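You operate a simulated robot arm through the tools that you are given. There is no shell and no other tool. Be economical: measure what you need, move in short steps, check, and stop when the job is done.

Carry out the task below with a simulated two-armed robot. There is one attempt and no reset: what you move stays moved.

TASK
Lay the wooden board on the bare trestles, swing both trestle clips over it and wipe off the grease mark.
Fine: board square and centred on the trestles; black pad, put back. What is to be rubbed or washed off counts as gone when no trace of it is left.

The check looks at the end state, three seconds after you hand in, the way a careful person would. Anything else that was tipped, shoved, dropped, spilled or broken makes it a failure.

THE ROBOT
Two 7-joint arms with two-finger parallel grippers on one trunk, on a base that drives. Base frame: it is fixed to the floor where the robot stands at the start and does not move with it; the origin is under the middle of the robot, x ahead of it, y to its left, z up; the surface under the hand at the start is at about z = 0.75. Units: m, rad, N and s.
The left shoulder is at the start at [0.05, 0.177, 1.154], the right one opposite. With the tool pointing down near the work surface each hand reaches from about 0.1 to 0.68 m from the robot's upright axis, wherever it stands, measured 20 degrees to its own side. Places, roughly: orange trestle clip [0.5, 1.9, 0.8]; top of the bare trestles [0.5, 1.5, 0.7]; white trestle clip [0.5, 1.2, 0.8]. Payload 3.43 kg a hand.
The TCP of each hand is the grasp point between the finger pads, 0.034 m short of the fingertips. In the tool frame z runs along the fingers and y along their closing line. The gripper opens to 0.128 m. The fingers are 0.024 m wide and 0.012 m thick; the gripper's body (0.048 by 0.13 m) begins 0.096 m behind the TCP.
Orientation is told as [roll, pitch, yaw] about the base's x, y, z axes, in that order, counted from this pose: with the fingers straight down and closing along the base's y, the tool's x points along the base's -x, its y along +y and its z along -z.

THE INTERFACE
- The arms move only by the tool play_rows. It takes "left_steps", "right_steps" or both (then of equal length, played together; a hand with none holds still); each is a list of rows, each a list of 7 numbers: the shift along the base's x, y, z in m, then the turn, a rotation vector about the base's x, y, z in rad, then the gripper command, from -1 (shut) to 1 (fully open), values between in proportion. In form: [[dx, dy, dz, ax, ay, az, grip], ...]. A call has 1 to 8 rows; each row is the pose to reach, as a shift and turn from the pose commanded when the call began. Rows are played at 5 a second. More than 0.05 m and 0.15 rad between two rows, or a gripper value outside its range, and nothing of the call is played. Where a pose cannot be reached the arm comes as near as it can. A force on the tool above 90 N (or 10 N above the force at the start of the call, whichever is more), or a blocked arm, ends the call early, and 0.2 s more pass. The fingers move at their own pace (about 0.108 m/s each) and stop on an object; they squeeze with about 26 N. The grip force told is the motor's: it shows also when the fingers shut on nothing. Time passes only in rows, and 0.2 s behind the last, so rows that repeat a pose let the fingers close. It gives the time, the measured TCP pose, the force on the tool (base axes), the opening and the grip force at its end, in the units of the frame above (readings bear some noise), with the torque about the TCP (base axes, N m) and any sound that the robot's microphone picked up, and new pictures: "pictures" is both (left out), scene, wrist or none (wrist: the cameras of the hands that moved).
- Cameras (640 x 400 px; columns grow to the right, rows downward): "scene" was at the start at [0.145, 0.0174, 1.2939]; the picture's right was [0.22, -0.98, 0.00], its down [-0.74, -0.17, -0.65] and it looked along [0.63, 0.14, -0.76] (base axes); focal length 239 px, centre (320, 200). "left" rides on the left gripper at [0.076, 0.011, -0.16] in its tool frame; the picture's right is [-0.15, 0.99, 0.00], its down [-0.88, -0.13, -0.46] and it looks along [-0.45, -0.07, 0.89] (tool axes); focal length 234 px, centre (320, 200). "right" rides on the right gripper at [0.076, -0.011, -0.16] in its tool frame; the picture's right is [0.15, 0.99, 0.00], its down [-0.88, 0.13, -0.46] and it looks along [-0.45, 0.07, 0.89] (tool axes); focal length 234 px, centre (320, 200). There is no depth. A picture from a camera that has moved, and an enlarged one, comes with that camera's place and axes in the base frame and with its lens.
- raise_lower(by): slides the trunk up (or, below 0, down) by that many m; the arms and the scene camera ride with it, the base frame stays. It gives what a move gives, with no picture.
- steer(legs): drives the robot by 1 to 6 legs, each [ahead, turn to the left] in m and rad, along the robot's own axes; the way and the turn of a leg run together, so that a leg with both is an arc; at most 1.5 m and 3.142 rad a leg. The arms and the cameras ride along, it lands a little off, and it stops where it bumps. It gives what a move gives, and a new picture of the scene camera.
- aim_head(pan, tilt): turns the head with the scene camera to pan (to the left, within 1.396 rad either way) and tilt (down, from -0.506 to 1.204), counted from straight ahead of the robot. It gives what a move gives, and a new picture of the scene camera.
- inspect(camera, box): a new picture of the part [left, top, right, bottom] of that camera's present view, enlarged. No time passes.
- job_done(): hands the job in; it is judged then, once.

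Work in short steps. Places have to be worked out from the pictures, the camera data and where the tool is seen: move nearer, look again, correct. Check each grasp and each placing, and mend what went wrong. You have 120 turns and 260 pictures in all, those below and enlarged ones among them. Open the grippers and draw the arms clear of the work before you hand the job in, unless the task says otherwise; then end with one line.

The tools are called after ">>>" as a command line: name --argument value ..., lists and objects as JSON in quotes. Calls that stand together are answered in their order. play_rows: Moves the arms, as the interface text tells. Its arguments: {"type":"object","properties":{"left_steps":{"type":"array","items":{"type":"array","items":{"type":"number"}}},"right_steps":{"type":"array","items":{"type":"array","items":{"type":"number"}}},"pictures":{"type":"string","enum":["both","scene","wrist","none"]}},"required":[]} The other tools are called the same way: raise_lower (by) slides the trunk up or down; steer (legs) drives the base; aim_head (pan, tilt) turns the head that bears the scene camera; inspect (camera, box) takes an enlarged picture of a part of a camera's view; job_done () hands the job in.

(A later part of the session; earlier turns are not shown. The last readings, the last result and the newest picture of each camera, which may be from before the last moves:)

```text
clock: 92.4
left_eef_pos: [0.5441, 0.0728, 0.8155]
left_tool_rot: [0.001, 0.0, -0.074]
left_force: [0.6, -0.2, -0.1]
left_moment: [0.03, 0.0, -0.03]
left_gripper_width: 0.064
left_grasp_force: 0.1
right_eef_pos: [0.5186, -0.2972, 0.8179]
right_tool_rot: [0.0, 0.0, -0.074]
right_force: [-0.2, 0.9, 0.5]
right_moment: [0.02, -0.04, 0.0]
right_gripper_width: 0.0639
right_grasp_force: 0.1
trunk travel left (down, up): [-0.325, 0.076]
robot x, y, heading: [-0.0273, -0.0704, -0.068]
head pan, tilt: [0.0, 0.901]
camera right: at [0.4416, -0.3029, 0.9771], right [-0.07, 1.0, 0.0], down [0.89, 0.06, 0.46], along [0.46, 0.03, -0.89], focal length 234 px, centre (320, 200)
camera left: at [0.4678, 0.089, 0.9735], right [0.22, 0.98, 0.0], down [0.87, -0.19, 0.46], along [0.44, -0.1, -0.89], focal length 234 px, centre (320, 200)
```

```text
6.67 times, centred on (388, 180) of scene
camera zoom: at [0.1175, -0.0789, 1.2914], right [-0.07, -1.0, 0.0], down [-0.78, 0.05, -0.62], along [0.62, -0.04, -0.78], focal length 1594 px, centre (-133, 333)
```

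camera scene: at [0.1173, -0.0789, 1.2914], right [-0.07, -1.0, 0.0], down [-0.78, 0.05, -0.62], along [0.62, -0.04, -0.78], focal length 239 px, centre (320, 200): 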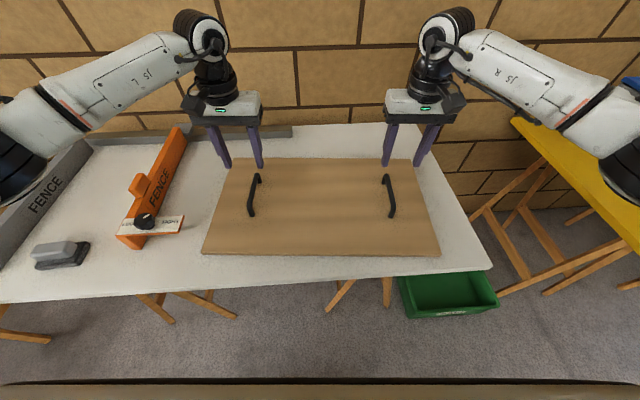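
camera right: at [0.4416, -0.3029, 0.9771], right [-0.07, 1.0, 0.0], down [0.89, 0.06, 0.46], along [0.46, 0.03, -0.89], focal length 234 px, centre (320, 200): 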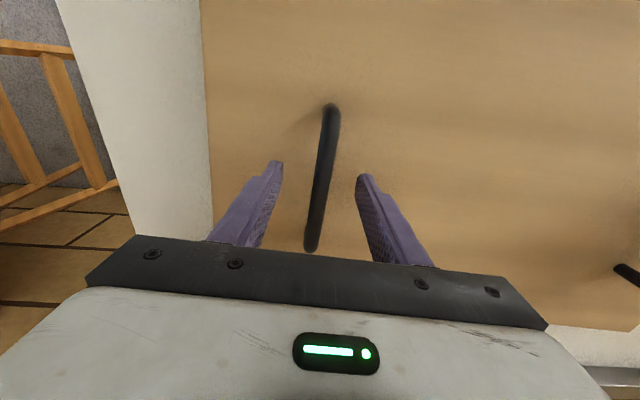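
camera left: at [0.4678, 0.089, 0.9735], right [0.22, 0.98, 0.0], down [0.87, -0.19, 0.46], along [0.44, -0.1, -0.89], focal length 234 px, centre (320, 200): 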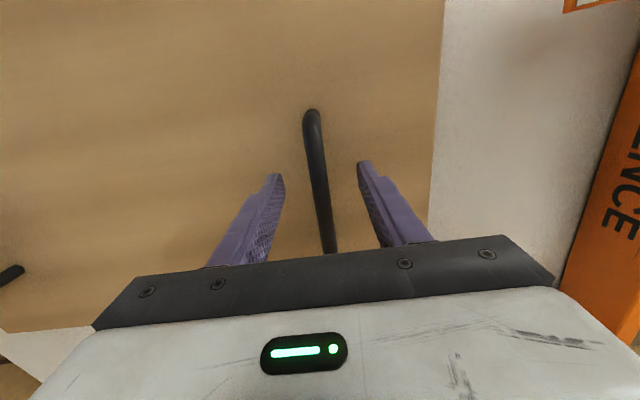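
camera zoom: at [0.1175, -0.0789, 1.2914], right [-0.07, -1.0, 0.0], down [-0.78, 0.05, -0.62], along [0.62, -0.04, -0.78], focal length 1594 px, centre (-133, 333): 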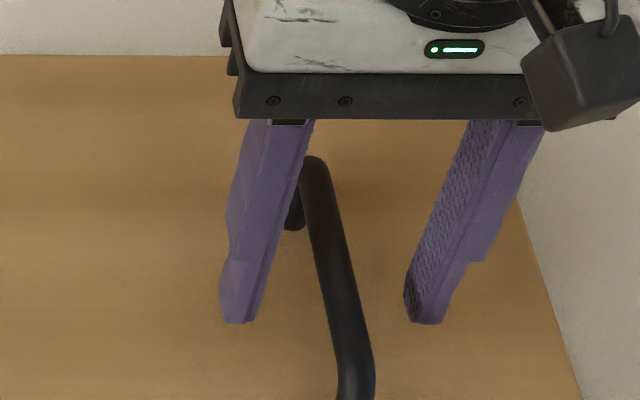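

Bars are between the fingers. I lower 8 mm more and close both grippers.

>>> play_rows --left_steps '[[0, -0.001, -0.008, 0, 0, 0, 0], [0, -0.001, -0.008, 0, 0, 0, -0.5], [0, -0.001, -0.008, 0, 0, 0, -1], [0, -0.001, -0.008, 0, 0, 0, -1], [0, -0.001, -0.008, 0, 0, 0, -1]]' --right_steps '[[0, 0, -0.01, 0, 0, 0, 0], [0, 0, -0.01, 0, 0, 0, -0.5], [0, 0, -0.01, 0, 0, 0, -1], [0, 0, -0.01, 0, 0, 0, -1], [0, 0, -0.01, 0, 0, 0, -1]]' --pictures "wrist"

>>> inspect --camera "scene" --box '[200, 150, 296, 210]'

```text
clock: 93.6
left_eef_pos: [0.5444, 0.0722, 0.8074]
left_tool_rot: [0.001, 0.0, -0.072]
left_force: [-2.9, 4.6, -0.3]
left_moment: [-0.03, -0.79, -0.32]
left_gripper_width: 0.0138
left_grasp_force: 25.9
right_eef_pos: [0.5175, -0.2982, 0.8075]
right_tool_rot: [0.002, -0.002, -0.076]
right_force: [0.1, -1.4, -0.1]
right_moment: [0.03, -0.31, -0.21]
right_gripper_width: 0.0137
right_grasp_force: 25.9
trunk travel left (down, up): [-0.325, 0.076]
robot x, y, heading: [-0.0284, -0.0673, -0.074]
head pan, tilt: [0.0, 0.901]
camera right: at [0.441, -0.3027, 0.967], right [-0.07, 1.0, 0.0], down [0.89, 0.06, 0.46], along [0.45, 0.03, -0.89], focal length 234 px, centre (320, 200)
camera left: at [0.4679, 0.0885, 0.9657], right [0.22, 0.98, 0.0], down [0.87, -0.19, 0.46], along [0.44, -0.1, -0.89], focal length 234 px, centre (320, 200)
```

right: 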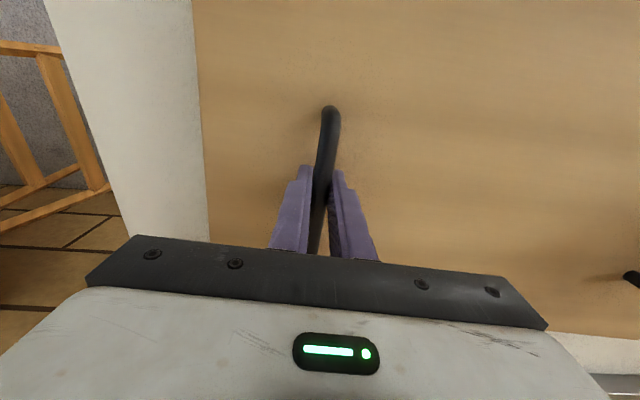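
left: 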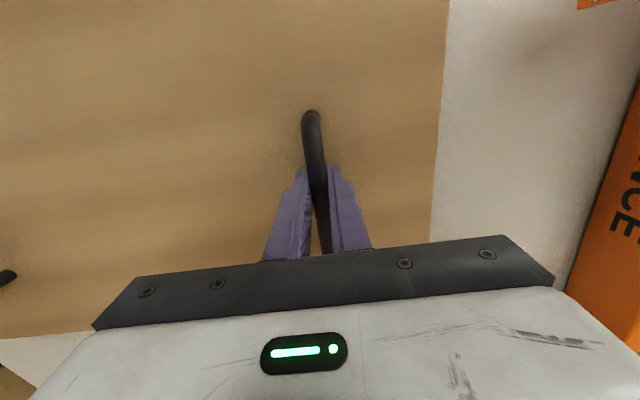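

```text
6.67 times, centred on (248, 180) of scene
camera zoom: at [0.1173, -0.0786, 1.2913], right [-0.07, -1.0, 0.0], down [-0.78, 0.05, -0.62], along [0.62, -0.04, -0.78], focal length 1594 px, centre (800, 333)
```

zoom: 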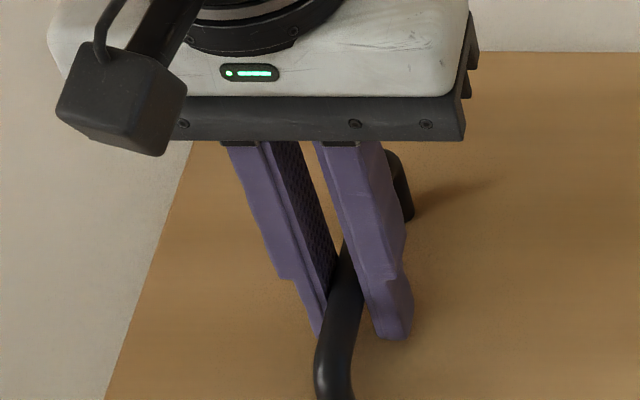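

Both bars are gripped (0.0138). I lift 3 cm slowly and check loads.

>>> play_rows --left_steps '[[0, 0, 0.008, 0, 0, 0, -1], [0, 0, 0.016, 0, 0, 0, -1], [0, 0, 0.024, 0, 0, 0, -1], [0, 0, 0.03, 0, 0, 0, -1]]' --right_steps '[[0, 0, 0.008, 0, 0, 0, -1], [0, 0, 0.016, 0, 0, 0, -1], [0, 0, 0.024, 0, 0, 0, -1], [0, 0, 0.03, 0, 0, 0, -1]]' --pictures "scene"

```text
clock: 94.6
left_eef_pos: [0.5441, 0.0708, 0.8358]
left_tool_rot: [-0.001, 0.003, -0.075]
left_force: [-1.8, 4.9, -6.6]
left_moment: [-0.02, -0.17, -0.41]
left_gripper_width: 0.0141
left_grasp_force: 25.4
right_eef_pos: [0.5178, -0.2969, 0.836]
right_tool_rot: [-0.001, 0.0, -0.076]
right_force: [2.1, -6.0, -6.0]
right_moment: [0.04, 0.29, -0.28]
right_gripper_width: 0.0137
right_grasp_force: 26.3
trunk travel left (down, up): [-0.325, 0.076]
robot x, y, heading: [-0.0281, -0.0715, -0.07]
head pan, tilt: [0.0, 0.901]
camera scene: at [0.1184, -0.079, 1.2911], right [-0.07, -1.0, 0.0], down [-0.78, 0.05, -0.62], along [0.62, -0.04, -0.78], focal length 239 px, centre (320, 200)
```

scene: 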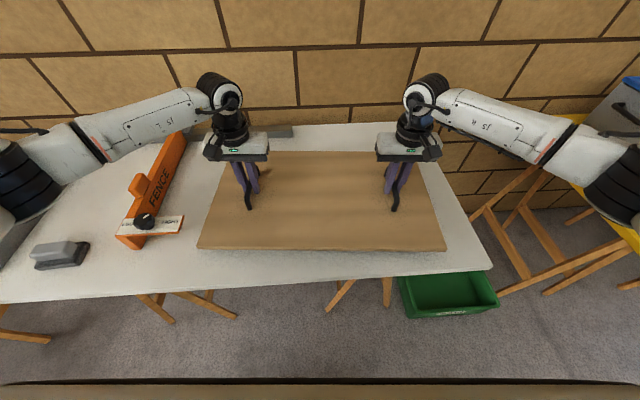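

The board is lifted evenly (~13 N in all). I raise it further with arms and trunk.

>>> play_rows --left_steps '[[0, 0, 0.015, 0, 0, 0, -1], [0, 0, 0.03, 0, 0, 0, -1], [0, 0, 0.045, 0, 0, 0, -1], [0, 0, 0.06, 0, 0, 0, -1], [0, 0, 0.075, 0, 0, 0, -1], [0, 0, 0.09, 0, 0, 0, -1]]' --right_steps '[[0, 0, 0.015, 0, 0, 0, -1], [0, 0, 0.03, 0, 0, 0, -1], [0, 0, 0.045, 0, 0, 0, -1], [0, 0, 0.06, 0, 0, 0, -1], [0, 0, 0.075, 0, 0, 0, -1], [0, 0, 0.09, 0, 0, 0, -1]]' --pictures "none"

>>> raise_lower --by 0.05

>>> steer --legs '[[-0.3, 0]]'

```text
clock: 96.0
left_eef_pos: [0.5449, 0.0709, 0.9261]
left_tool_rot: [0.0, 0.0, -0.072]
left_force: [-2.6, 8.3, -5.7]
left_moment: [0.06, 0.29, -0.44]
left_gripper_width: 0.0137
left_grasp_force: 26.1
right_eef_pos: [0.5196, -0.2978, 0.9253]
right_tool_rot: [-0.002, 0.001, -0.075]
right_force: [0.5, -9.3, -7.0]
right_moment: [-0.09, -0.18, -0.26]
right_gripper_width: 0.0137
right_grasp_force: 26.3
trunk travel left (down, up): [-0.325, 0.076]
robot x, y, heading: [-0.0261, -0.0704, -0.065]
head pan, tilt: [0.0, 0.901]
```

```text
clock: 96.9
left_eef_pos: [0.5452, 0.0709, 0.9765]
left_tool_rot: [0.0, 0.002, -0.072]
left_force: [-2.1, 11.5, -6.0]
left_moment: [0.07, 0.11, -0.41]
left_gripper_width: 0.0137
left_grasp_force: 25.9
right_eef_pos: [0.5189, -0.2984, 0.9747]
right_tool_rot: [-0.003, 0.002, -0.077]
right_force: [1.3, -12.8, -6.8]
right_moment: [-0.06, 0.03, -0.29]
right_gripper_width: 0.0138
right_grasp_force: 25.8
trunk travel left (down, up): [-0.375, 0.026]
robot x, y, heading: [-0.0291, -0.0704, -0.064]
head pan, tilt: [0.0, 0.901]
```

```text
clock: 99.0
left_eef_pos: [0.2525, 0.0925, 0.9766]
left_tool_rot: [-0.001, 0.001, -0.071]
left_force: [-1.1, 16.4, -6.2]
left_moment: [0.02, -0.11, -0.42]
left_gripper_width: 0.0137
left_grasp_force: 25.8
right_eef_pos: [0.2267, -0.2762, 0.9757]
right_tool_rot: [-0.002, -0.001, -0.074]
right_force: [1.1, -15.9, -5.7]
right_moment: [-0.04, 0.21, -0.25]
right_gripper_width: 0.0135
right_grasp_force: 25.8
trunk travel left (down, up): [-0.375, 0.026]
robot x, y, heading: [-0.3185, -0.0488, -0.072]
head pan, tilt: [0.0, 0.901]
camera scene: at [-0.1743, -0.0586, 1.3412], right [-0.07, -1.0, 0.0], down [-0.78, 0.05, -0.62], along [0.62, -0.04, -0.78], focal length 239 px, centre (320, 200)
```

scene: 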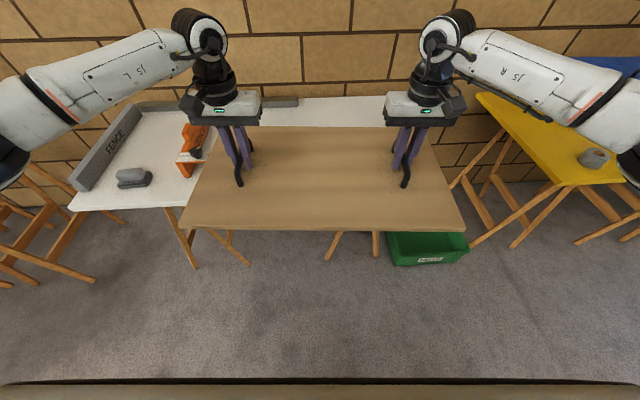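

The hands squeeze the board sideways (±16 N). I relieve this with a small outward shift.

>>> play_rows --left_steps '[[0, 0.0015, 0, 0, 0, 0, -1], [0, 0.0015, 0, 0, 0, 0, -1]]' --right_steps '[[0, -0.0015, 0, 0, 0, 0, -1], [0, -0.0015, 0, 0, 0, 0, -1]]' --pictures "none"

```text
clock: 99.6
left_eef_pos: [0.2519, 0.0924, 0.9752]
left_tool_rot: [-0.002, 0.004, -0.074]
left_force: [-1.8, -8.3, -6.9]
left_moment: [-0.05, -0.03, -0.13]
left_gripper_width: 0.0137
left_grasp_force: 26.1
right_eef_pos: [0.2274, -0.2761, 0.9751]
right_tool_rot: [0.003, 0.001, -0.071]
right_force: [1.3, 8.0, -6.0]
right_moment: [0.03, 0.18, -0.29]
right_gripper_width: 0.0138
right_grasp_force: 26.1
trunk travel left (down, up): [-0.375, 0.026]
robot x, y, heading: [-0.3191, -0.0497, -0.066]
head pan, tilt: [0.0, 0.901]
```

Now mild tension. I turn left and drive toward the trestles' lane.

>>> steer --legs '[[0, 1.63], [0.8, 0], [0.8, 0]]'

```text
clock: 111.7
left_eef_pos: [-0.5177, 2.1105, 0.9766]
left_tool_rot: [-0.003, 0.004, 1.574]
left_force: [19.8, -0.8, -6.7]
left_moment: [-0.07, -0.09, -0.24]
left_gripper_width: 0.0137
left_grasp_force: 26.1
right_eef_pos: [-0.1472, 2.1133, 0.9754]
right_tool_rot: [0.003, 0.002, 1.575]
right_force: [-19.6, 1.9, -5.1]
right_moment: [-0.07, 0.07, -0.25]
right_gripper_width: 0.0139
right_grasp_force: 25.1
trunk travel left (down, up): [-0.375, 0.026]
robot x, y, heading: [-0.3307, 1.5492, 1.58]
head pan, tilt: [0.0, 0.901]
camera scene: at [-0.3337, 1.6984, 1.3411], right [1.0, 0.01, 0.0], down [0.01, -0.78, -0.62], along [-0.01, 0.62, -0.78], focal length 239 px, centre (320, 200)
```

scene: 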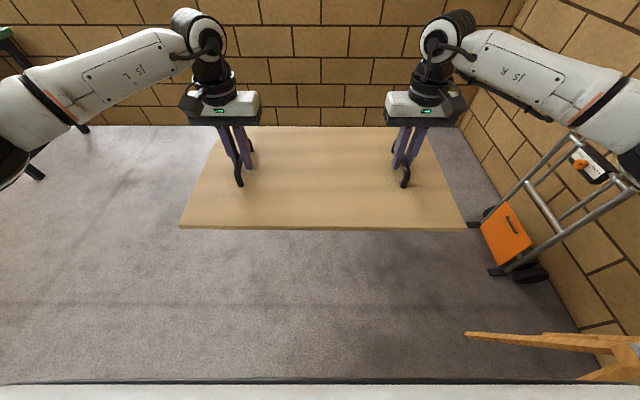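

Cart is over 1.2 m away from the turning centre, so the sweep is clear. I relieve the grip tension and turn to face the trestles.

>>> play_rows --left_steps '[[0.001, 0, 0, 0, 0, 0, -1], [0.001, 0, 0, 0, 0, 0, -1]]' --right_steps '[[-0.001, 0, 0, 0, 0, 0, -1], [-0.001, 0, 0, 0, 0, 0, -1]]' --pictures "none"

>>> steer --legs '[[0, -1.578]]'

```text
clock: 112.3
left_eef_pos: [-0.5173, 2.1094, 0.976]
left_tool_rot: [-0.001, 0.006, 1.575]
left_force: [-3.5, -1.1, -5.9]
left_moment: [0.14, 0.02, -0.32]
left_gripper_width: 0.0136
left_grasp_force: 26.0
right_eef_pos: [-0.1459, 2.1136, 0.9753]
right_tool_rot: [0.0, 0.0, 1.572]
right_force: [4.1, 2.4, -6.3]
right_moment: [-0.21, -0.04, -0.14]
right_gripper_width: 0.0136
right_grasp_force: 26.1
trunk travel left (down, up): [-0.375, 0.026]
robot x, y, heading: [-0.3288, 1.5528, 1.584]
head pan, tilt: [0.0, 0.901]
```

```text
clock: 116.5
left_eef_pos: [0.2283, 1.7311, 0.976]
left_tool_rot: [0.0, 0.004, -0.001]
left_force: [-1.3, 18.1, -6.6]
left_moment: [0.09, -0.03, -0.24]
left_gripper_width: 0.0137
left_grasp_force: 26.3
right_eef_pos: [0.2298, 1.3618, 0.9746]
right_tool_rot: [-0.001, 0.004, -0.003]
right_force: [1.0, -18.4, -7.0]
right_moment: [-0.08, 0.16, -0.14]
right_gripper_width: 0.0138
right_grasp_force: 25.4
trunk travel left (down, up): [-0.375, 0.026]
robot x, y, heading: [-0.3318, 1.5554, 0.001]
head pan, tilt: [0.0, 0.901]
camera scene: at [-0.1856, 1.5514, 1.3411], right [0.0, -1.0, 0.0], down [-0.78, 0.0, -0.62], along [0.62, 0.0, -0.78], focal length 239 px, centre (320, 200)
```

scene: 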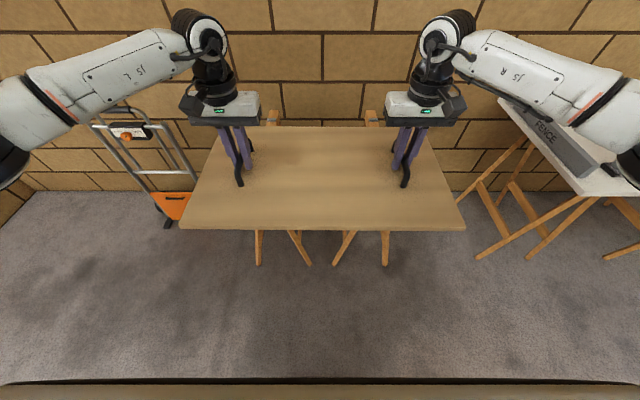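

Heading is 0 and the y centre is ~1.546, close to 1.544. I relieve the squeeze and drive 0.30 m ahead over the trestles.

>>> play_rows --left_steps '[[0, 0.001, 0, 0, 0, 0, -1], [0, 0.001, 0, 0, 0, 0, -1]]' --right_steps '[[0, -0.001, 0, 0, 0, 0, -1], [0, -0.001, 0, 0, 0, 0, -1]]' --pictures "none"

>>> steer --legs '[[0.3, 0]]'

>>> inspect --camera "scene" --box '[160, 80, 480, 280]'

```text
clock: 117.2
left_eef_pos: [0.2284, 1.7332, 0.9765]
left_tool_rot: [-0.004, 0.005, -0.005]
left_force: [-1.2, -5.1, -7.1]
left_moment: [0.0, 0.02, -0.09]
left_gripper_width: 0.0137
left_grasp_force: 26.1
right_eef_pos: [0.2278, 1.3622, 0.9749]
right_tool_rot: [0.004, 0.003, -0.004]
right_force: [1.4, 6.2, -7.3]
right_moment: [-0.02, 0.13, -0.19]
right_gripper_width: 0.0137
right_grasp_force: 26.2
trunk travel left (down, up): [-0.375, 0.026]
robot x, y, heading: [-0.3323, 1.5495, 0.004]
head pan, tilt: [0.0, 0.901]
```

```text
clock: 119.2
left_eef_pos: [0.53, 1.7325, 0.9759]
left_tool_rot: [-0.002, 0.003, -0.004]
left_force: [-0.5, -17.0, -6.8]
left_moment: [-0.03, 0.09, -0.13]
left_gripper_width: 0.0139
left_grasp_force: 25.9
right_eef_pos: [0.5317, 1.3632, 0.9752]
right_tool_rot: [0.002, 0.002, -0.002]
right_force: [0.4, 16.7, -7.2]
right_moment: [0.07, 0.09, -0.21]
right_gripper_width: 0.0136
right_grasp_force: 25.8
trunk travel left (down, up): [-0.375, 0.026]
robot x, y, heading: [-0.0273, 1.5495, 0.006]
head pan, tilt: [0.0, 0.901]
camera scene: at [0.117, 1.5523, 1.341], right [0.0, -1.0, 0.0], down [-0.78, 0.0, -0.62], along [0.62, 0.0, -0.78], focal length 239 px, centre (320, 200)
```

scene: 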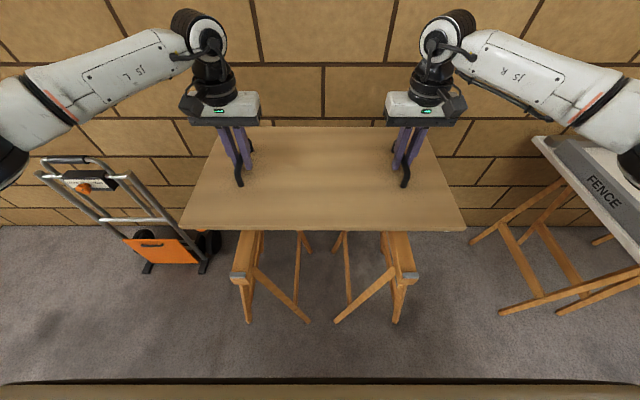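

```text
2.00 times, centred on (320, 180) of scene
camera zoom: at [0.117, 1.5523, 1.341], right [0.0, -1.0, 0.0], down [-0.78, 0.0, -0.62], along [0.62, 0.0, -0.78], focal length 478 px, centre (320, 240)
```

zoom: 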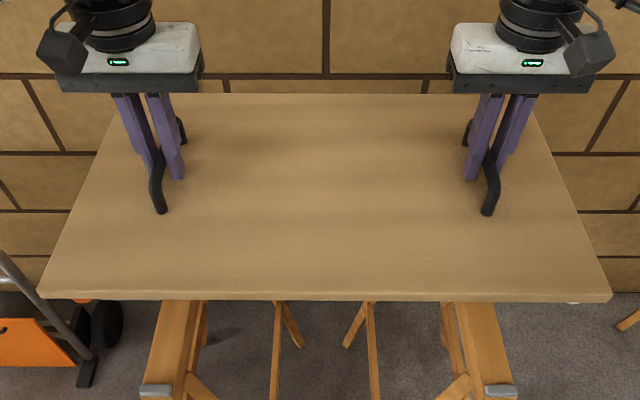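

The board centre is ≈(0.5395, 1.547), the slot centre ≈(0.540, 1.543). I shift y −4 mm, ease the tension and lower to ~9 cm above the beams.

>>> play_rows --left_steps '[[0, -0.0047, 0, 0, 0, 0, -1], [0, -0.0047, -0.02, 0, 0, 0, -1], [0, -0.0047, -0.04, 0, 0, 0, -1], [0, -0.0047, -0.06, 0, 0, 0, -1], [0, -0.0047, -0.08, 0, 0, 0, -1], [0, -0.0047, -0.09, 0, 0, 0, -1]]' --right_steps '[[0, -0.0033, 0, 0, 0, 0, -1], [0, -0.0033, -0.02, 0, 0, 0, -1], [0, -0.0033, -0.04, 0, 0, 0, -1], [0, -0.0033, -0.06, 0, 0, 0, -1], [0, -0.0033, -0.08, 0, 0, 0, -1], [0, -0.0033, -0.09, 0, 0, 0, -1]]' --pictures "both"

>>> inspect --camera "scene" --box '[160, 80, 480, 280]'

```text
clock: 120.6
left_eef_pos: [0.5285, 1.7284, 0.8852]
left_tool_rot: [-0.002, 0.006, -0.002]
left_force: [0.0, 3.3, -6.8]
left_moment: [0.07, 0.07, -0.04]
left_gripper_width: 0.0136
left_grasp_force: 25.9
right_eef_pos: [0.5309, 1.3586, 0.8854]
right_tool_rot: [0.0, 0.002, -0.004]
right_force: [0.4, -3.4, -5.5]
right_moment: [0.01, 0.08, -0.13]
right_gripper_width: 0.0135
right_grasp_force: 26.3
trunk travel left (down, up): [-0.375, 0.026]
robot x, y, heading: [-0.0272, 1.5526, 0.006]
head pan, tilt: [0.0, 0.901]
camera scene: at [0.1165, 1.5523, 1.3411], right [0.0, -1.0, 0.0], down [-0.78, 0.0, -0.62], along [0.62, 0.0, -0.78], focal length 239 px, centre (320, 200)
camera right: at [0.4547, 1.3477, 1.0448], right [-0.14, 0.99, 0.0], down [0.88, 0.13, 0.45], along [0.45, 0.07, -0.89], focal length 234 px, centre (320, 200)
camera left: at [0.4526, 1.7405, 1.0442], right [0.15, 0.99, 0.0], down [0.88, -0.13, 0.45], along [0.45, -0.07, -0.89], focal length 234 px, centre (320, 200)
```

scene: 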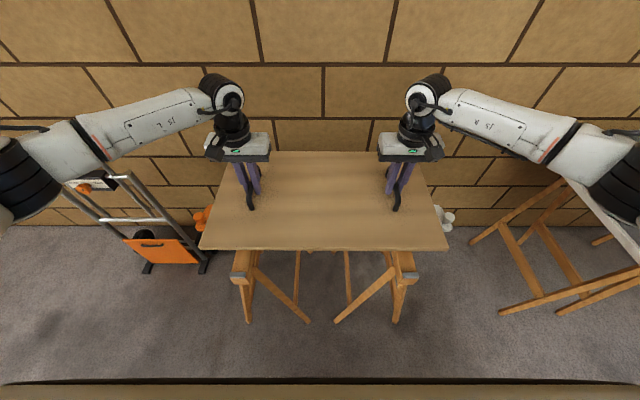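
right: 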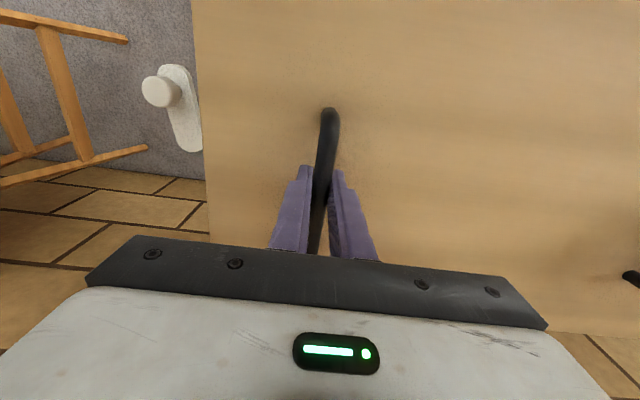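
left: 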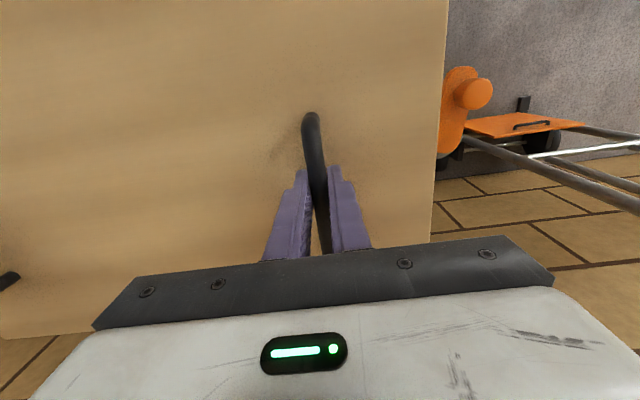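

```text
2.00 times, centred on (320, 180) of scene
camera zoom: at [0.1165, 1.5523, 1.3411], right [0.0, -1.0, 0.0], down [-0.78, 0.0, -0.62], along [0.62, 0.0, -0.78], focal length 478 px, centre (320, 240)
```

zoom: 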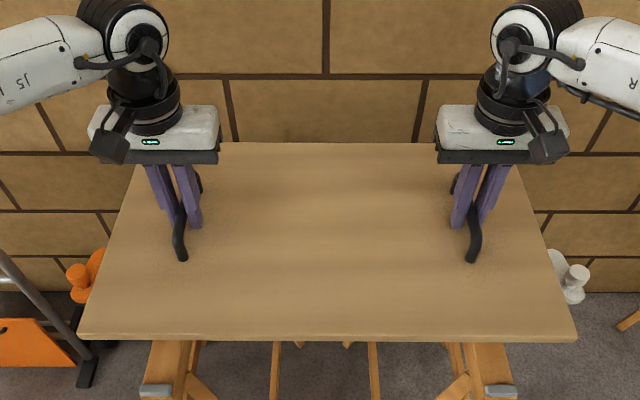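

Board centre now ≈(0.540, 1.544), with clip levers clear (~2 cm) outside its ends. I lower 7.5 cm more and check.

>>> play_rows --left_steps '[[0, 0, -0.02, 0, 0, 0, -1], [0, 0, -0.04, 0, 0, 0, -1], [0, 0, -0.06, 0, 0, 0, -1], [0, 0, -0.075, 0, 0, 0, -1]]' --right_steps '[[0, 0, -0.02, 0, 0, 0, -1], [0, 0, -0.04, 0, 0, 0, -1], [0, 0, -0.06, 0, 0, 0, -1], [0, 0, -0.075, 0, 0, 0, -1]]' --pictures "wrist"

>>> inspect --camera "scene" --box '[180, 200, 308, 280]'

>>> inspect --camera "scene" --box '[332, 200, 460, 280]'

```text
clock: 121.6
left_eef_pos: [0.5302, 1.7273, 0.8102]
left_tool_rot: [0.0, 0.005, -0.004]
left_force: [0.0, 5.2, -6.4]
left_moment: [0.04, 0.16, -0.02]
left_gripper_width: 0.0136
left_grasp_force: 25.9
right_eef_pos: [0.5303, 1.3581, 0.8093]
right_tool_rot: [0.0, -0.001, -0.003]
right_force: [-0.2, -4.5, -6.9]
right_moment: [-0.04, 0.0, -0.03]
right_gripper_width: 0.0139
right_grasp_force: 25.9
trunk travel left (down, up): [-0.375, 0.026]
robot x, y, heading: [-0.0309, 1.5515, 0.001]
head pan, tilt: [0.0, 0.901]
camera right: at [0.4546, 1.3475, 0.97], right [-0.14, 0.99, 0.0], down [0.88, 0.13, 0.45], along [0.45, 0.07, -0.89], focal length 234 px, centre (320, 200)
camera left: at [0.4526, 1.74, 0.969], right [0.15, 0.99, 0.0], down [0.88, -0.13, 0.45], along [0.45, -0.07, -0.89], focal length 234 px, centre (320, 200)
```

right: 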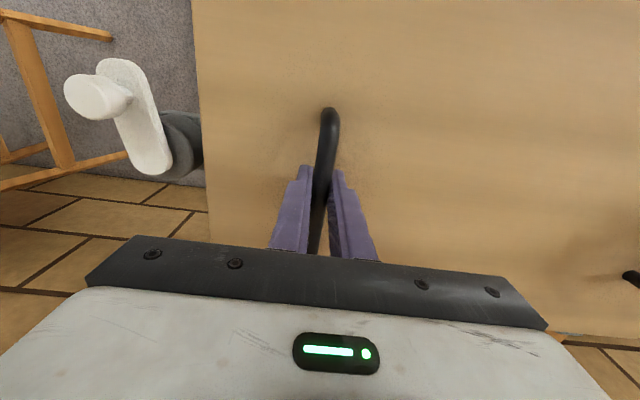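
left: 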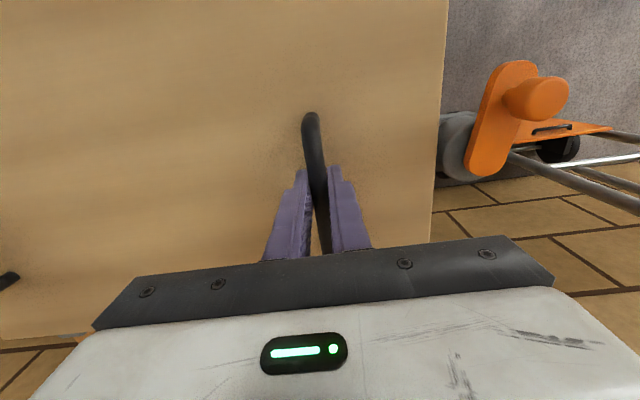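

```text
5.00 times, centred on (244, 240) of scene
camera zoom: at [0.1166, 1.5522, 1.3411], right [0.0, -1.0, 0.0], down [-0.78, 0.0, -0.62], along [0.62, 0.0, -0.78], focal length 1195 px, centre (700, 0)
```

zoom: 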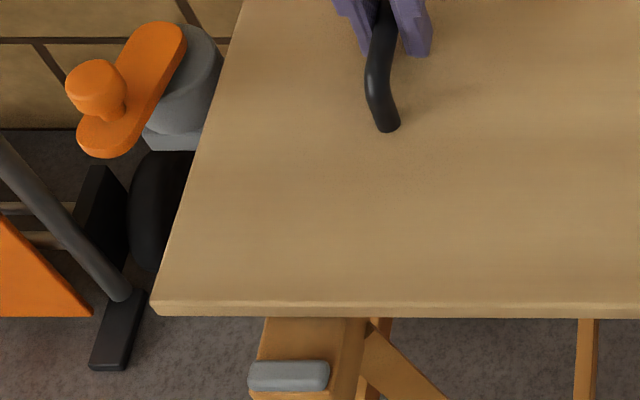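

```text
5.00 times, centred on (396, 240) of scene
camera zoom: at [0.1166, 1.5522, 1.3411], right [0.0, -1.0, 0.0], down [-0.78, 0.0, -0.62], along [0.62, 0.0, -0.78], focal length 1195 px, centre (-60, 0)
```

zoom: 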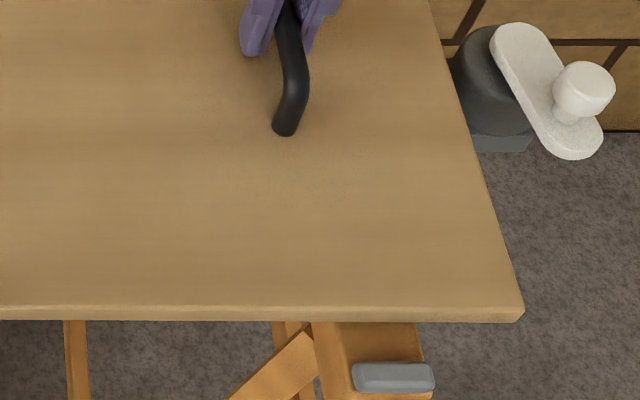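

Nearly down. I enlarge the gaps between the board ends and the clip posts.

>>> inspect --camera "left" --box '[400, 50, 560, 250]'

>>> inspect --camera "right" --box '[80, 50, 240, 250]'

>>> inspect --camera "scene" --box '[190, 190, 238, 240]'

>>> inspect --camera "scene" --box '[410, 190, 458, 240]'

```text
2.00 times, centred on (480, 150) of left
camera zoom: at [0.4526, 1.74, 0.969], right [0.15, 0.99, 0.0], down [0.88, -0.13, 0.45], along [0.45, -0.07, -0.89], focal length 468 px, centre (0, 300)
```

zoom: 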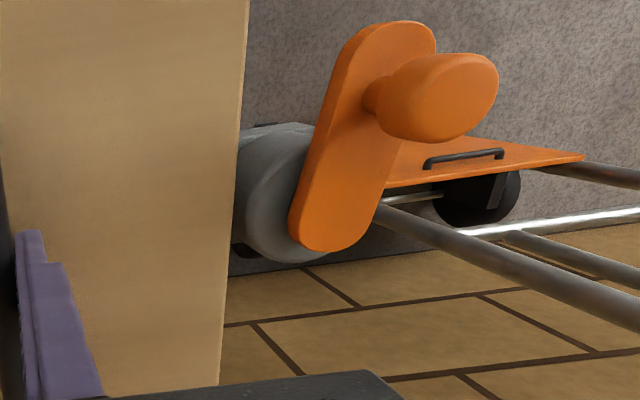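

```text
2.00 times, centred on (160, 150) of right
camera zoom: at [0.4546, 1.3475, 0.97], right [-0.14, 0.99, 0.0], down [0.88, 0.13, 0.45], along [0.45, 0.07, -0.89], focal length 468 px, centre (640, 300)
```

zoom: 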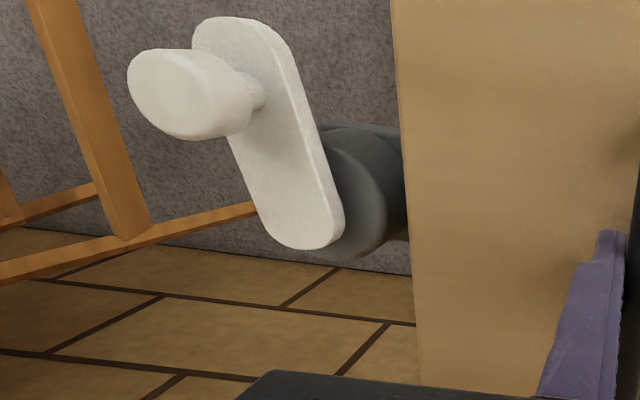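

```text
8.00 times, centred on (214, 215) of scene
camera zoom: at [0.1166, 1.5522, 1.3411], right [0.0, -1.0, 0.0], down [-0.78, 0.0, -0.62], along [0.62, 0.0, -0.78], focal length 1912 px, centre (1168, 80)
```

zoom: 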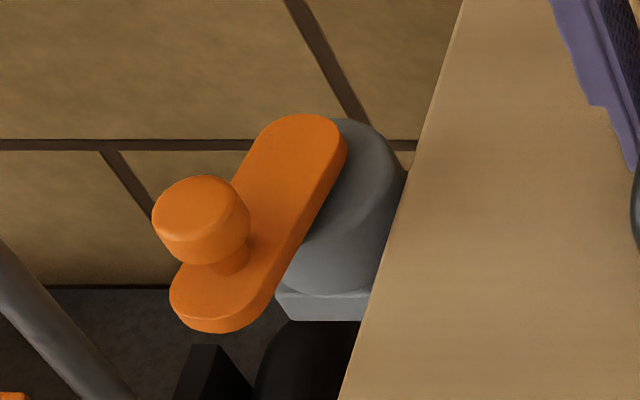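

```text
8.00 times, centred on (434, 215) of scene
camera zoom: at [0.1166, 1.5522, 1.3411], right [0.0, -1.0, 0.0], down [-0.78, 0.0, -0.62], along [0.62, 0.0, -0.78], focal length 1912 px, centre (-592, 80)
```

zoom: 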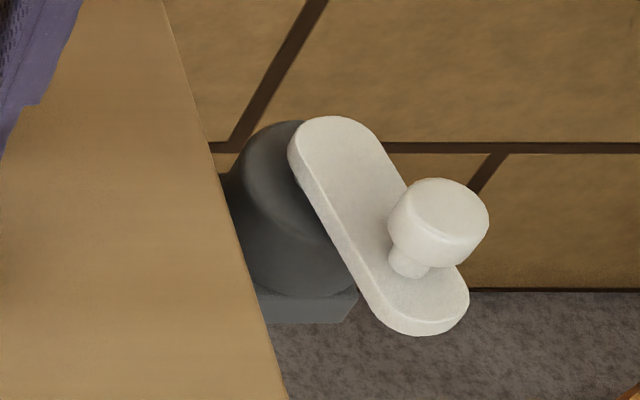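

Gaps exist on both sides. I fine-shift by (+2, −2) mm and lower until the beams take the load.

>>> play_rows --left_steps '[[0.002, -0.002, 0, 0, 0, 0, -1], [0.002, -0.002, -0.006, 0, 0, 0, -1], [0.002, -0.002, -0.012, 0, 0, 0, -1], [0.002, -0.002, -0.016, 0, 0, 0, -1]]' --right_steps '[[0.002, -0.002, 0, 0, 0, 0, -1], [0.002, -0.002, -0.006, 0, 0, 0, -1], [0.002, -0.002, -0.012, 0, 0, 0, -1], [0.002, -0.002, -0.016, 0, 0, 0, -1]]' --pictures "scene"

```text
clock: 122.6
left_eef_pos: [0.5316, 1.7274, 0.798]
left_tool_rot: [-0.005, 0.001, -0.004]
left_force: [-0.8, 8.7, 2.9]
left_moment: [0.06, -0.02, -0.17]
left_gripper_width: 0.014
left_grasp_force: 26.4
right_eef_pos: [0.5337, 1.3558, 0.7976]
right_tool_rot: [0.001, -0.003, -0.005]
right_force: [0.2, -9.3, 6.1]
right_moment: [-0.02, -0.13, -0.07]
right_gripper_width: 0.0136
right_grasp_force: 25.9
trunk travel left (down, up): [-0.375, 0.026]
robot x, y, heading: [-0.032, 1.5507, 0.003]
head pan, tilt: [0.0, 0.901]
camera scene: at [0.1142, 1.5523, 1.3419], right [0.0, -1.0, 0.0], down [-0.78, 0.0, -0.62], along [0.62, 0.0, -0.78], focal length 239 px, centre (320, 200)
```

scene: 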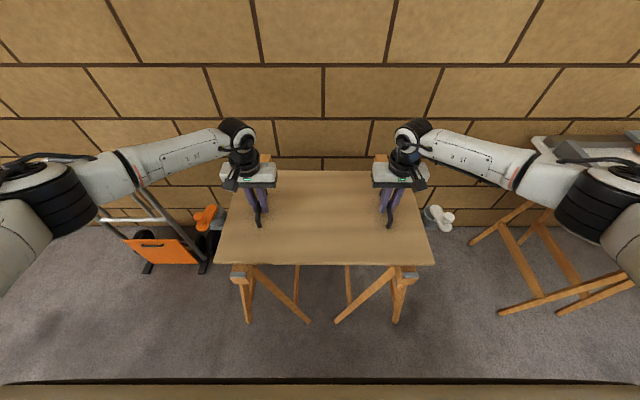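

Load is transferred to the beams. Before releasing I check alignment at both near corners and far edge.

>>> inspect --camera "scene" --box '[180, 200, 308, 280]'

>>> inspect --camera "scene" --box '[332, 200, 460, 280]'

>>> inspect --camera "scene" --box '[240, 140, 400, 240]'

```text
5.00 times, centred on (244, 240) of scene
camera zoom: at [0.1142, 1.5523, 1.3419], right [0.0, -1.0, 0.0], down [-0.78, 0.0, -0.62], along [0.62, 0.0, -0.78], focal length 1195 px, centre (700, 0)
```

zoom: 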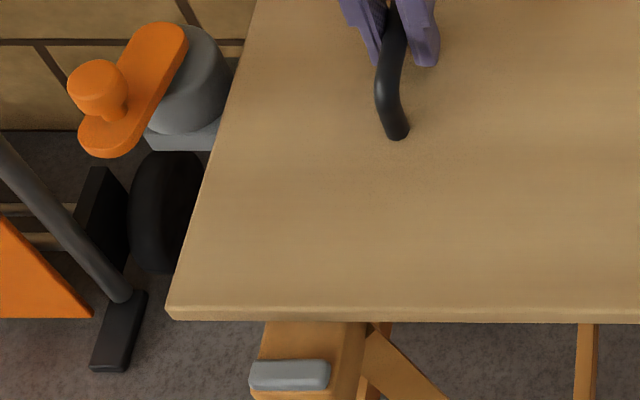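

```text
5.00 times, centred on (396, 240) of scene
camera zoom: at [0.1142, 1.5523, 1.3419], right [0.0, -1.0, 0.0], down [-0.78, 0.0, -0.62], along [0.62, 0.0, -0.78], focal length 1195 px, centre (-60, 0)
```

zoom: 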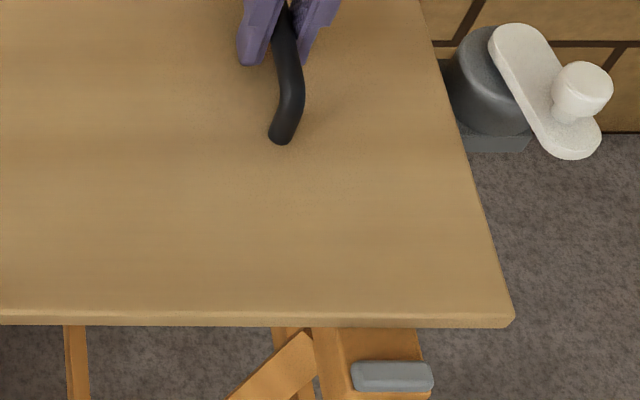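

```text
4.00 times, centred on (320, 190) of scene
camera zoom: at [0.1142, 1.5523, 1.3419], right [0.0, -1.0, 0.0], down [-0.78, 0.0, -0.62], along [0.62, 0.0, -0.78], focal length 956 px, centre (320, 240)
```

zoom: 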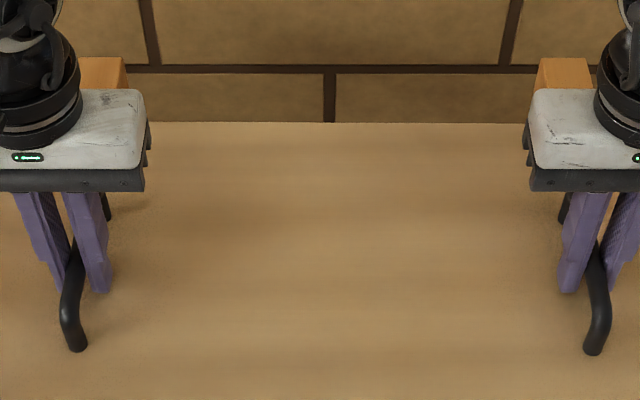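

The board is centred (y 1.5424 vs 1.542; x gaps ≈18/20 mm) and square within 0.3°. I release and rise.

>>> play_rows --left_steps '[[0, 0.0008, 0, 0, 0, 0, -1], [0, 0.0008, 0, 0, 0, 0, -0.5], [0, 0.0008, 0, 0, 0, 0, -0.1], [0, 0.0008, 0.03, 0, 0, 0, -0.1], [0, 0.0008, 0.07, 0, 0, 0, 0], [0, 0.0008, 0.11, 0, 0, 0, 0], [-0.03, 0.0008, 0.14, 0, 0, 0, 0], [-0.06, 0.0008, 0.17, 0, 0, 0, 0]]' --right_steps '[[0, -0.0008, 0, 0, 0, 0, -1], [0, -0.0008, 0, 0, 0, 0, -0.5], [0, -0.0008, 0, 0, 0, 0, -0.1], [0, -0.0008, 0.03, 0, 0, 0, -0.1], [0, -0.0008, 0.07, 0, 0, 0, 0], [0, -0.0008, 0.11, 0, 0, 0, 0], [-0.03, -0.0008, 0.14, 0, 0, 0, 0], [-0.06, -0.0008, 0.17, 0, 0, 0, 0]]' --pictures "both"

>>> inspect --camera "scene" --box '[180, 140, 460, 300]'

```text
clock: 124.4
left_eef_pos: [0.4701, 1.7287, 0.9664]
left_tool_rot: [-0.001, 0.004, -0.004]
left_force: [-0.8, -0.6, -0.9]
left_moment: [-0.01, -0.01, 0.0]
left_gripper_width: 0.0638
left_grasp_force: 0.1
right_eef_pos: [0.4712, 1.356, 0.9652]
right_tool_rot: [0.001, 0.0, -0.004]
right_force: [0.3, 0.0, -0.4]
right_moment: [-0.01, -0.03, 0.0]
right_gripper_width: 0.0641
right_grasp_force: 0.1
trunk travel left (down, up): [-0.375, 0.026]
robot x, y, heading: [-0.0286, 1.5517, 0.002]
head pan, tilt: [0.0, 0.901]
camera scene: at [0.1142, 1.5523, 1.3415], right [0.0, -1.0, 0.0], down [-0.78, 0.0, -0.62], along [0.62, 0.0, -0.78], focal length 239 px, centre (320, 200)
camera right: at [0.3943, 1.3453, 1.1262], right [-0.14, 0.99, 0.0], down [0.88, 0.13, 0.46], along [0.45, 0.07, -0.89], focal length 234 px, centre (320, 200)
camera left: at [0.3935, 1.7394, 1.1248], right [0.15, 0.99, 0.0], down [0.88, -0.13, 0.45], along [0.45, -0.07, -0.89], focal length 234 px, centre (320, 200)
```

scene: 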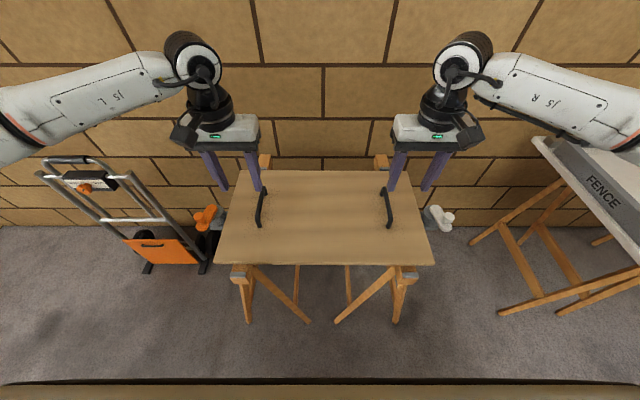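
right: 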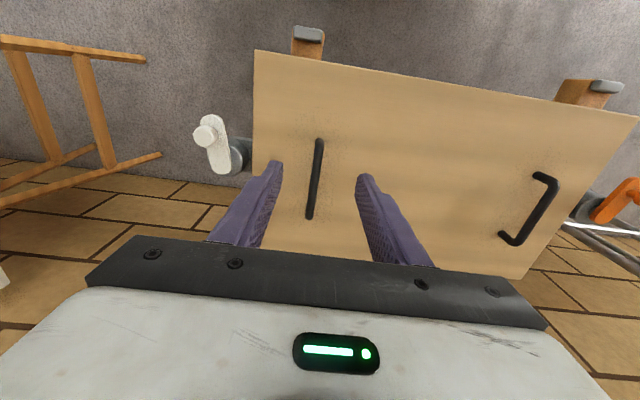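
left: 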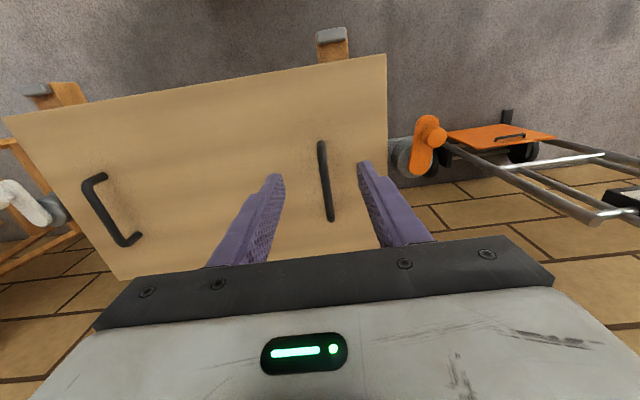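

```text
2.29 times, centred on (320, 220) of scene
camera zoom: at [0.1142, 1.5523, 1.3415], right [0.0, -1.0, 0.0], down [-0.78, 0.0, -0.62], along [0.62, 0.0, -0.78], focal length 546 px, centre (320, 154)
```

zoom: 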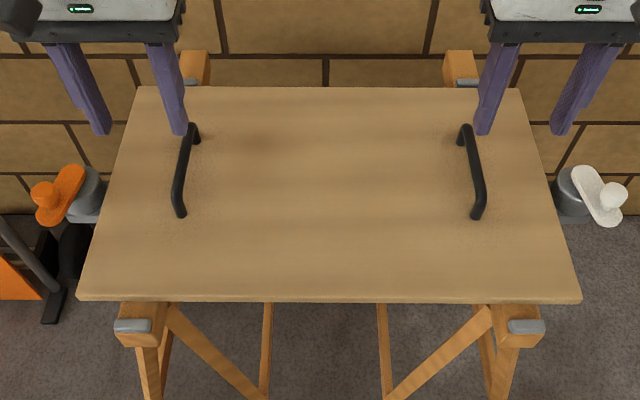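

The board lies square between the pegs. Now the clips: I enlarge both clips in the wrist and scene views to triangulate lever pivot and knob.

>>> inspect --camera "right" --box '[170, 95, 282, 185]'

>>> inspect --camera "left" --box '[370, 95, 482, 185]'

>>> inspect --camera "scene" --box '[410, 190, 458, 240]'

>>> inspect --camera "scene" --box '[185, 190, 233, 240]'

```text
4.44 times, centred on (226, 140) of right
camera zoom: at [0.3943, 1.3453, 1.1262], right [-0.14, 0.99, 0.0], down [0.88, 0.13, 0.46], along [0.45, 0.07, -0.89], focal length 1041 px, centre (738, 467)
```

zoom: 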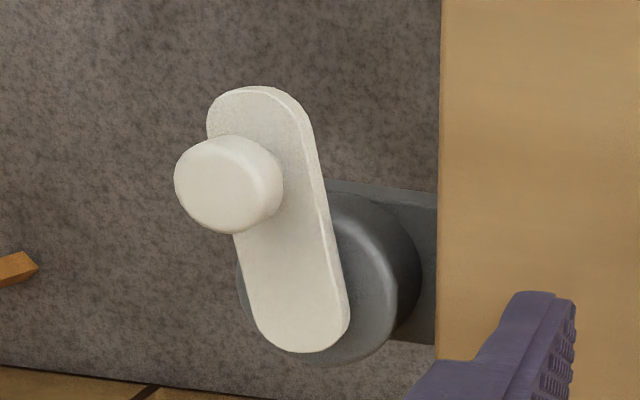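

```text
4.44 times, centred on (426, 140) of left
camera zoom: at [0.3935, 1.7394, 1.1248], right [0.15, 0.99, 0.0], down [0.88, -0.13, 0.45], along [0.45, -0.07, -0.89], focal length 1041 px, centre (-151, 467)
```

zoom: 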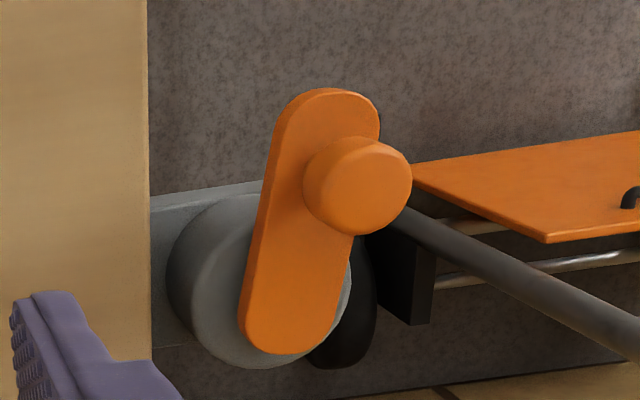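

```text
8.00 times, centred on (434, 215) of scene
camera zoom: at [0.1142, 1.5523, 1.3415], right [0.0, -1.0, 0.0], down [-0.78, 0.0, -0.62], along [0.62, 0.0, -0.78], focal length 1912 px, centre (-592, 80)
```

zoom: 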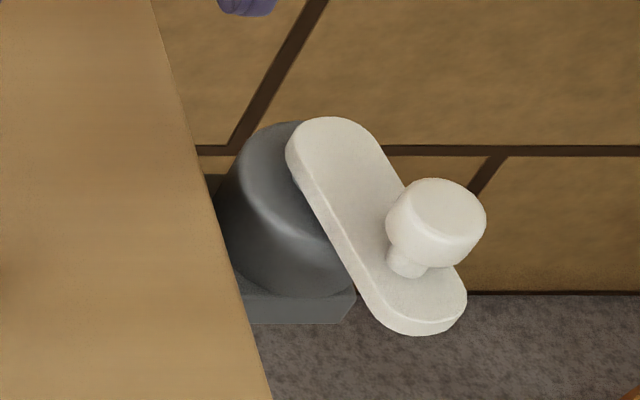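

```text
8.00 times, centred on (209, 215) of scene
camera zoom: at [0.1142, 1.5523, 1.3415], right [0.0, -1.0, 0.0], down [-0.78, 0.0, -0.62], along [0.62, 0.0, -0.78], focal length 1912 px, centre (1208, 80)
```

zoom: 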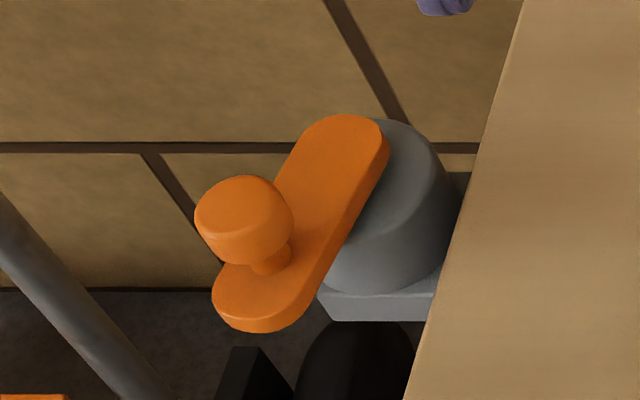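

White clip: pivot ≈(0.529, 1.212), knob ≈(0.484, 1.202), knob top z≈0.805. I place the right hand above the knob and lower it to just above for a check.

>>> play_rows --right_steps '[[0.004, -0.05, 0, 0, 0, 0, 0], [0.008, -0.1, 0, 0, 0, 0, 0], [0.012, -0.147, 0, 0, 0, 0, 0], [0.013, -0.154, -0.04, 0, 0, 0, 0], [0.013, -0.154, -0.08, 0, 0, 0, 0], [0.013, -0.154, -0.11, 0, 0, 0, 0]]' --left_steps '[[-0.03, 0, 0, 0, 0, 0, 0], [-0.06, 0.0, 0.02, 0, 0, 0, 0], [-0.09, 0, 0.04, 0, 0, 0, 0], [-0.12, 0, 0.06, 0, 0, 0, 0], [-0.15, 0, 0.06, 0, 0, 0, 0], [-0.15, 0, 0.06, 0, 0, 0, 0]]' --pictures "wrist"

>>> inspect --camera "scene" --box '[392, 160, 488, 240]'

```text
refused: row 1 steps farther than a row can; nothing moved
```

```text
5.00 times, centred on (440, 200) of scene
camera zoom: at [0.1142, 1.5523, 1.3415], right [0.0, -1.0, 0.0], down [-0.78, 0.0, -0.62], along [0.62, 0.0, -0.78], focal length 1195 px, centre (-280, 200)
```

zoom: 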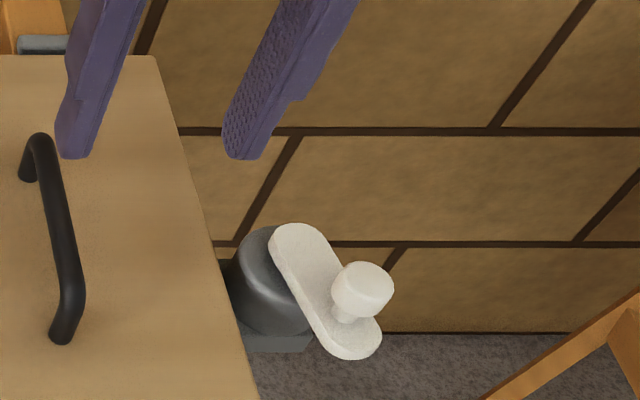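

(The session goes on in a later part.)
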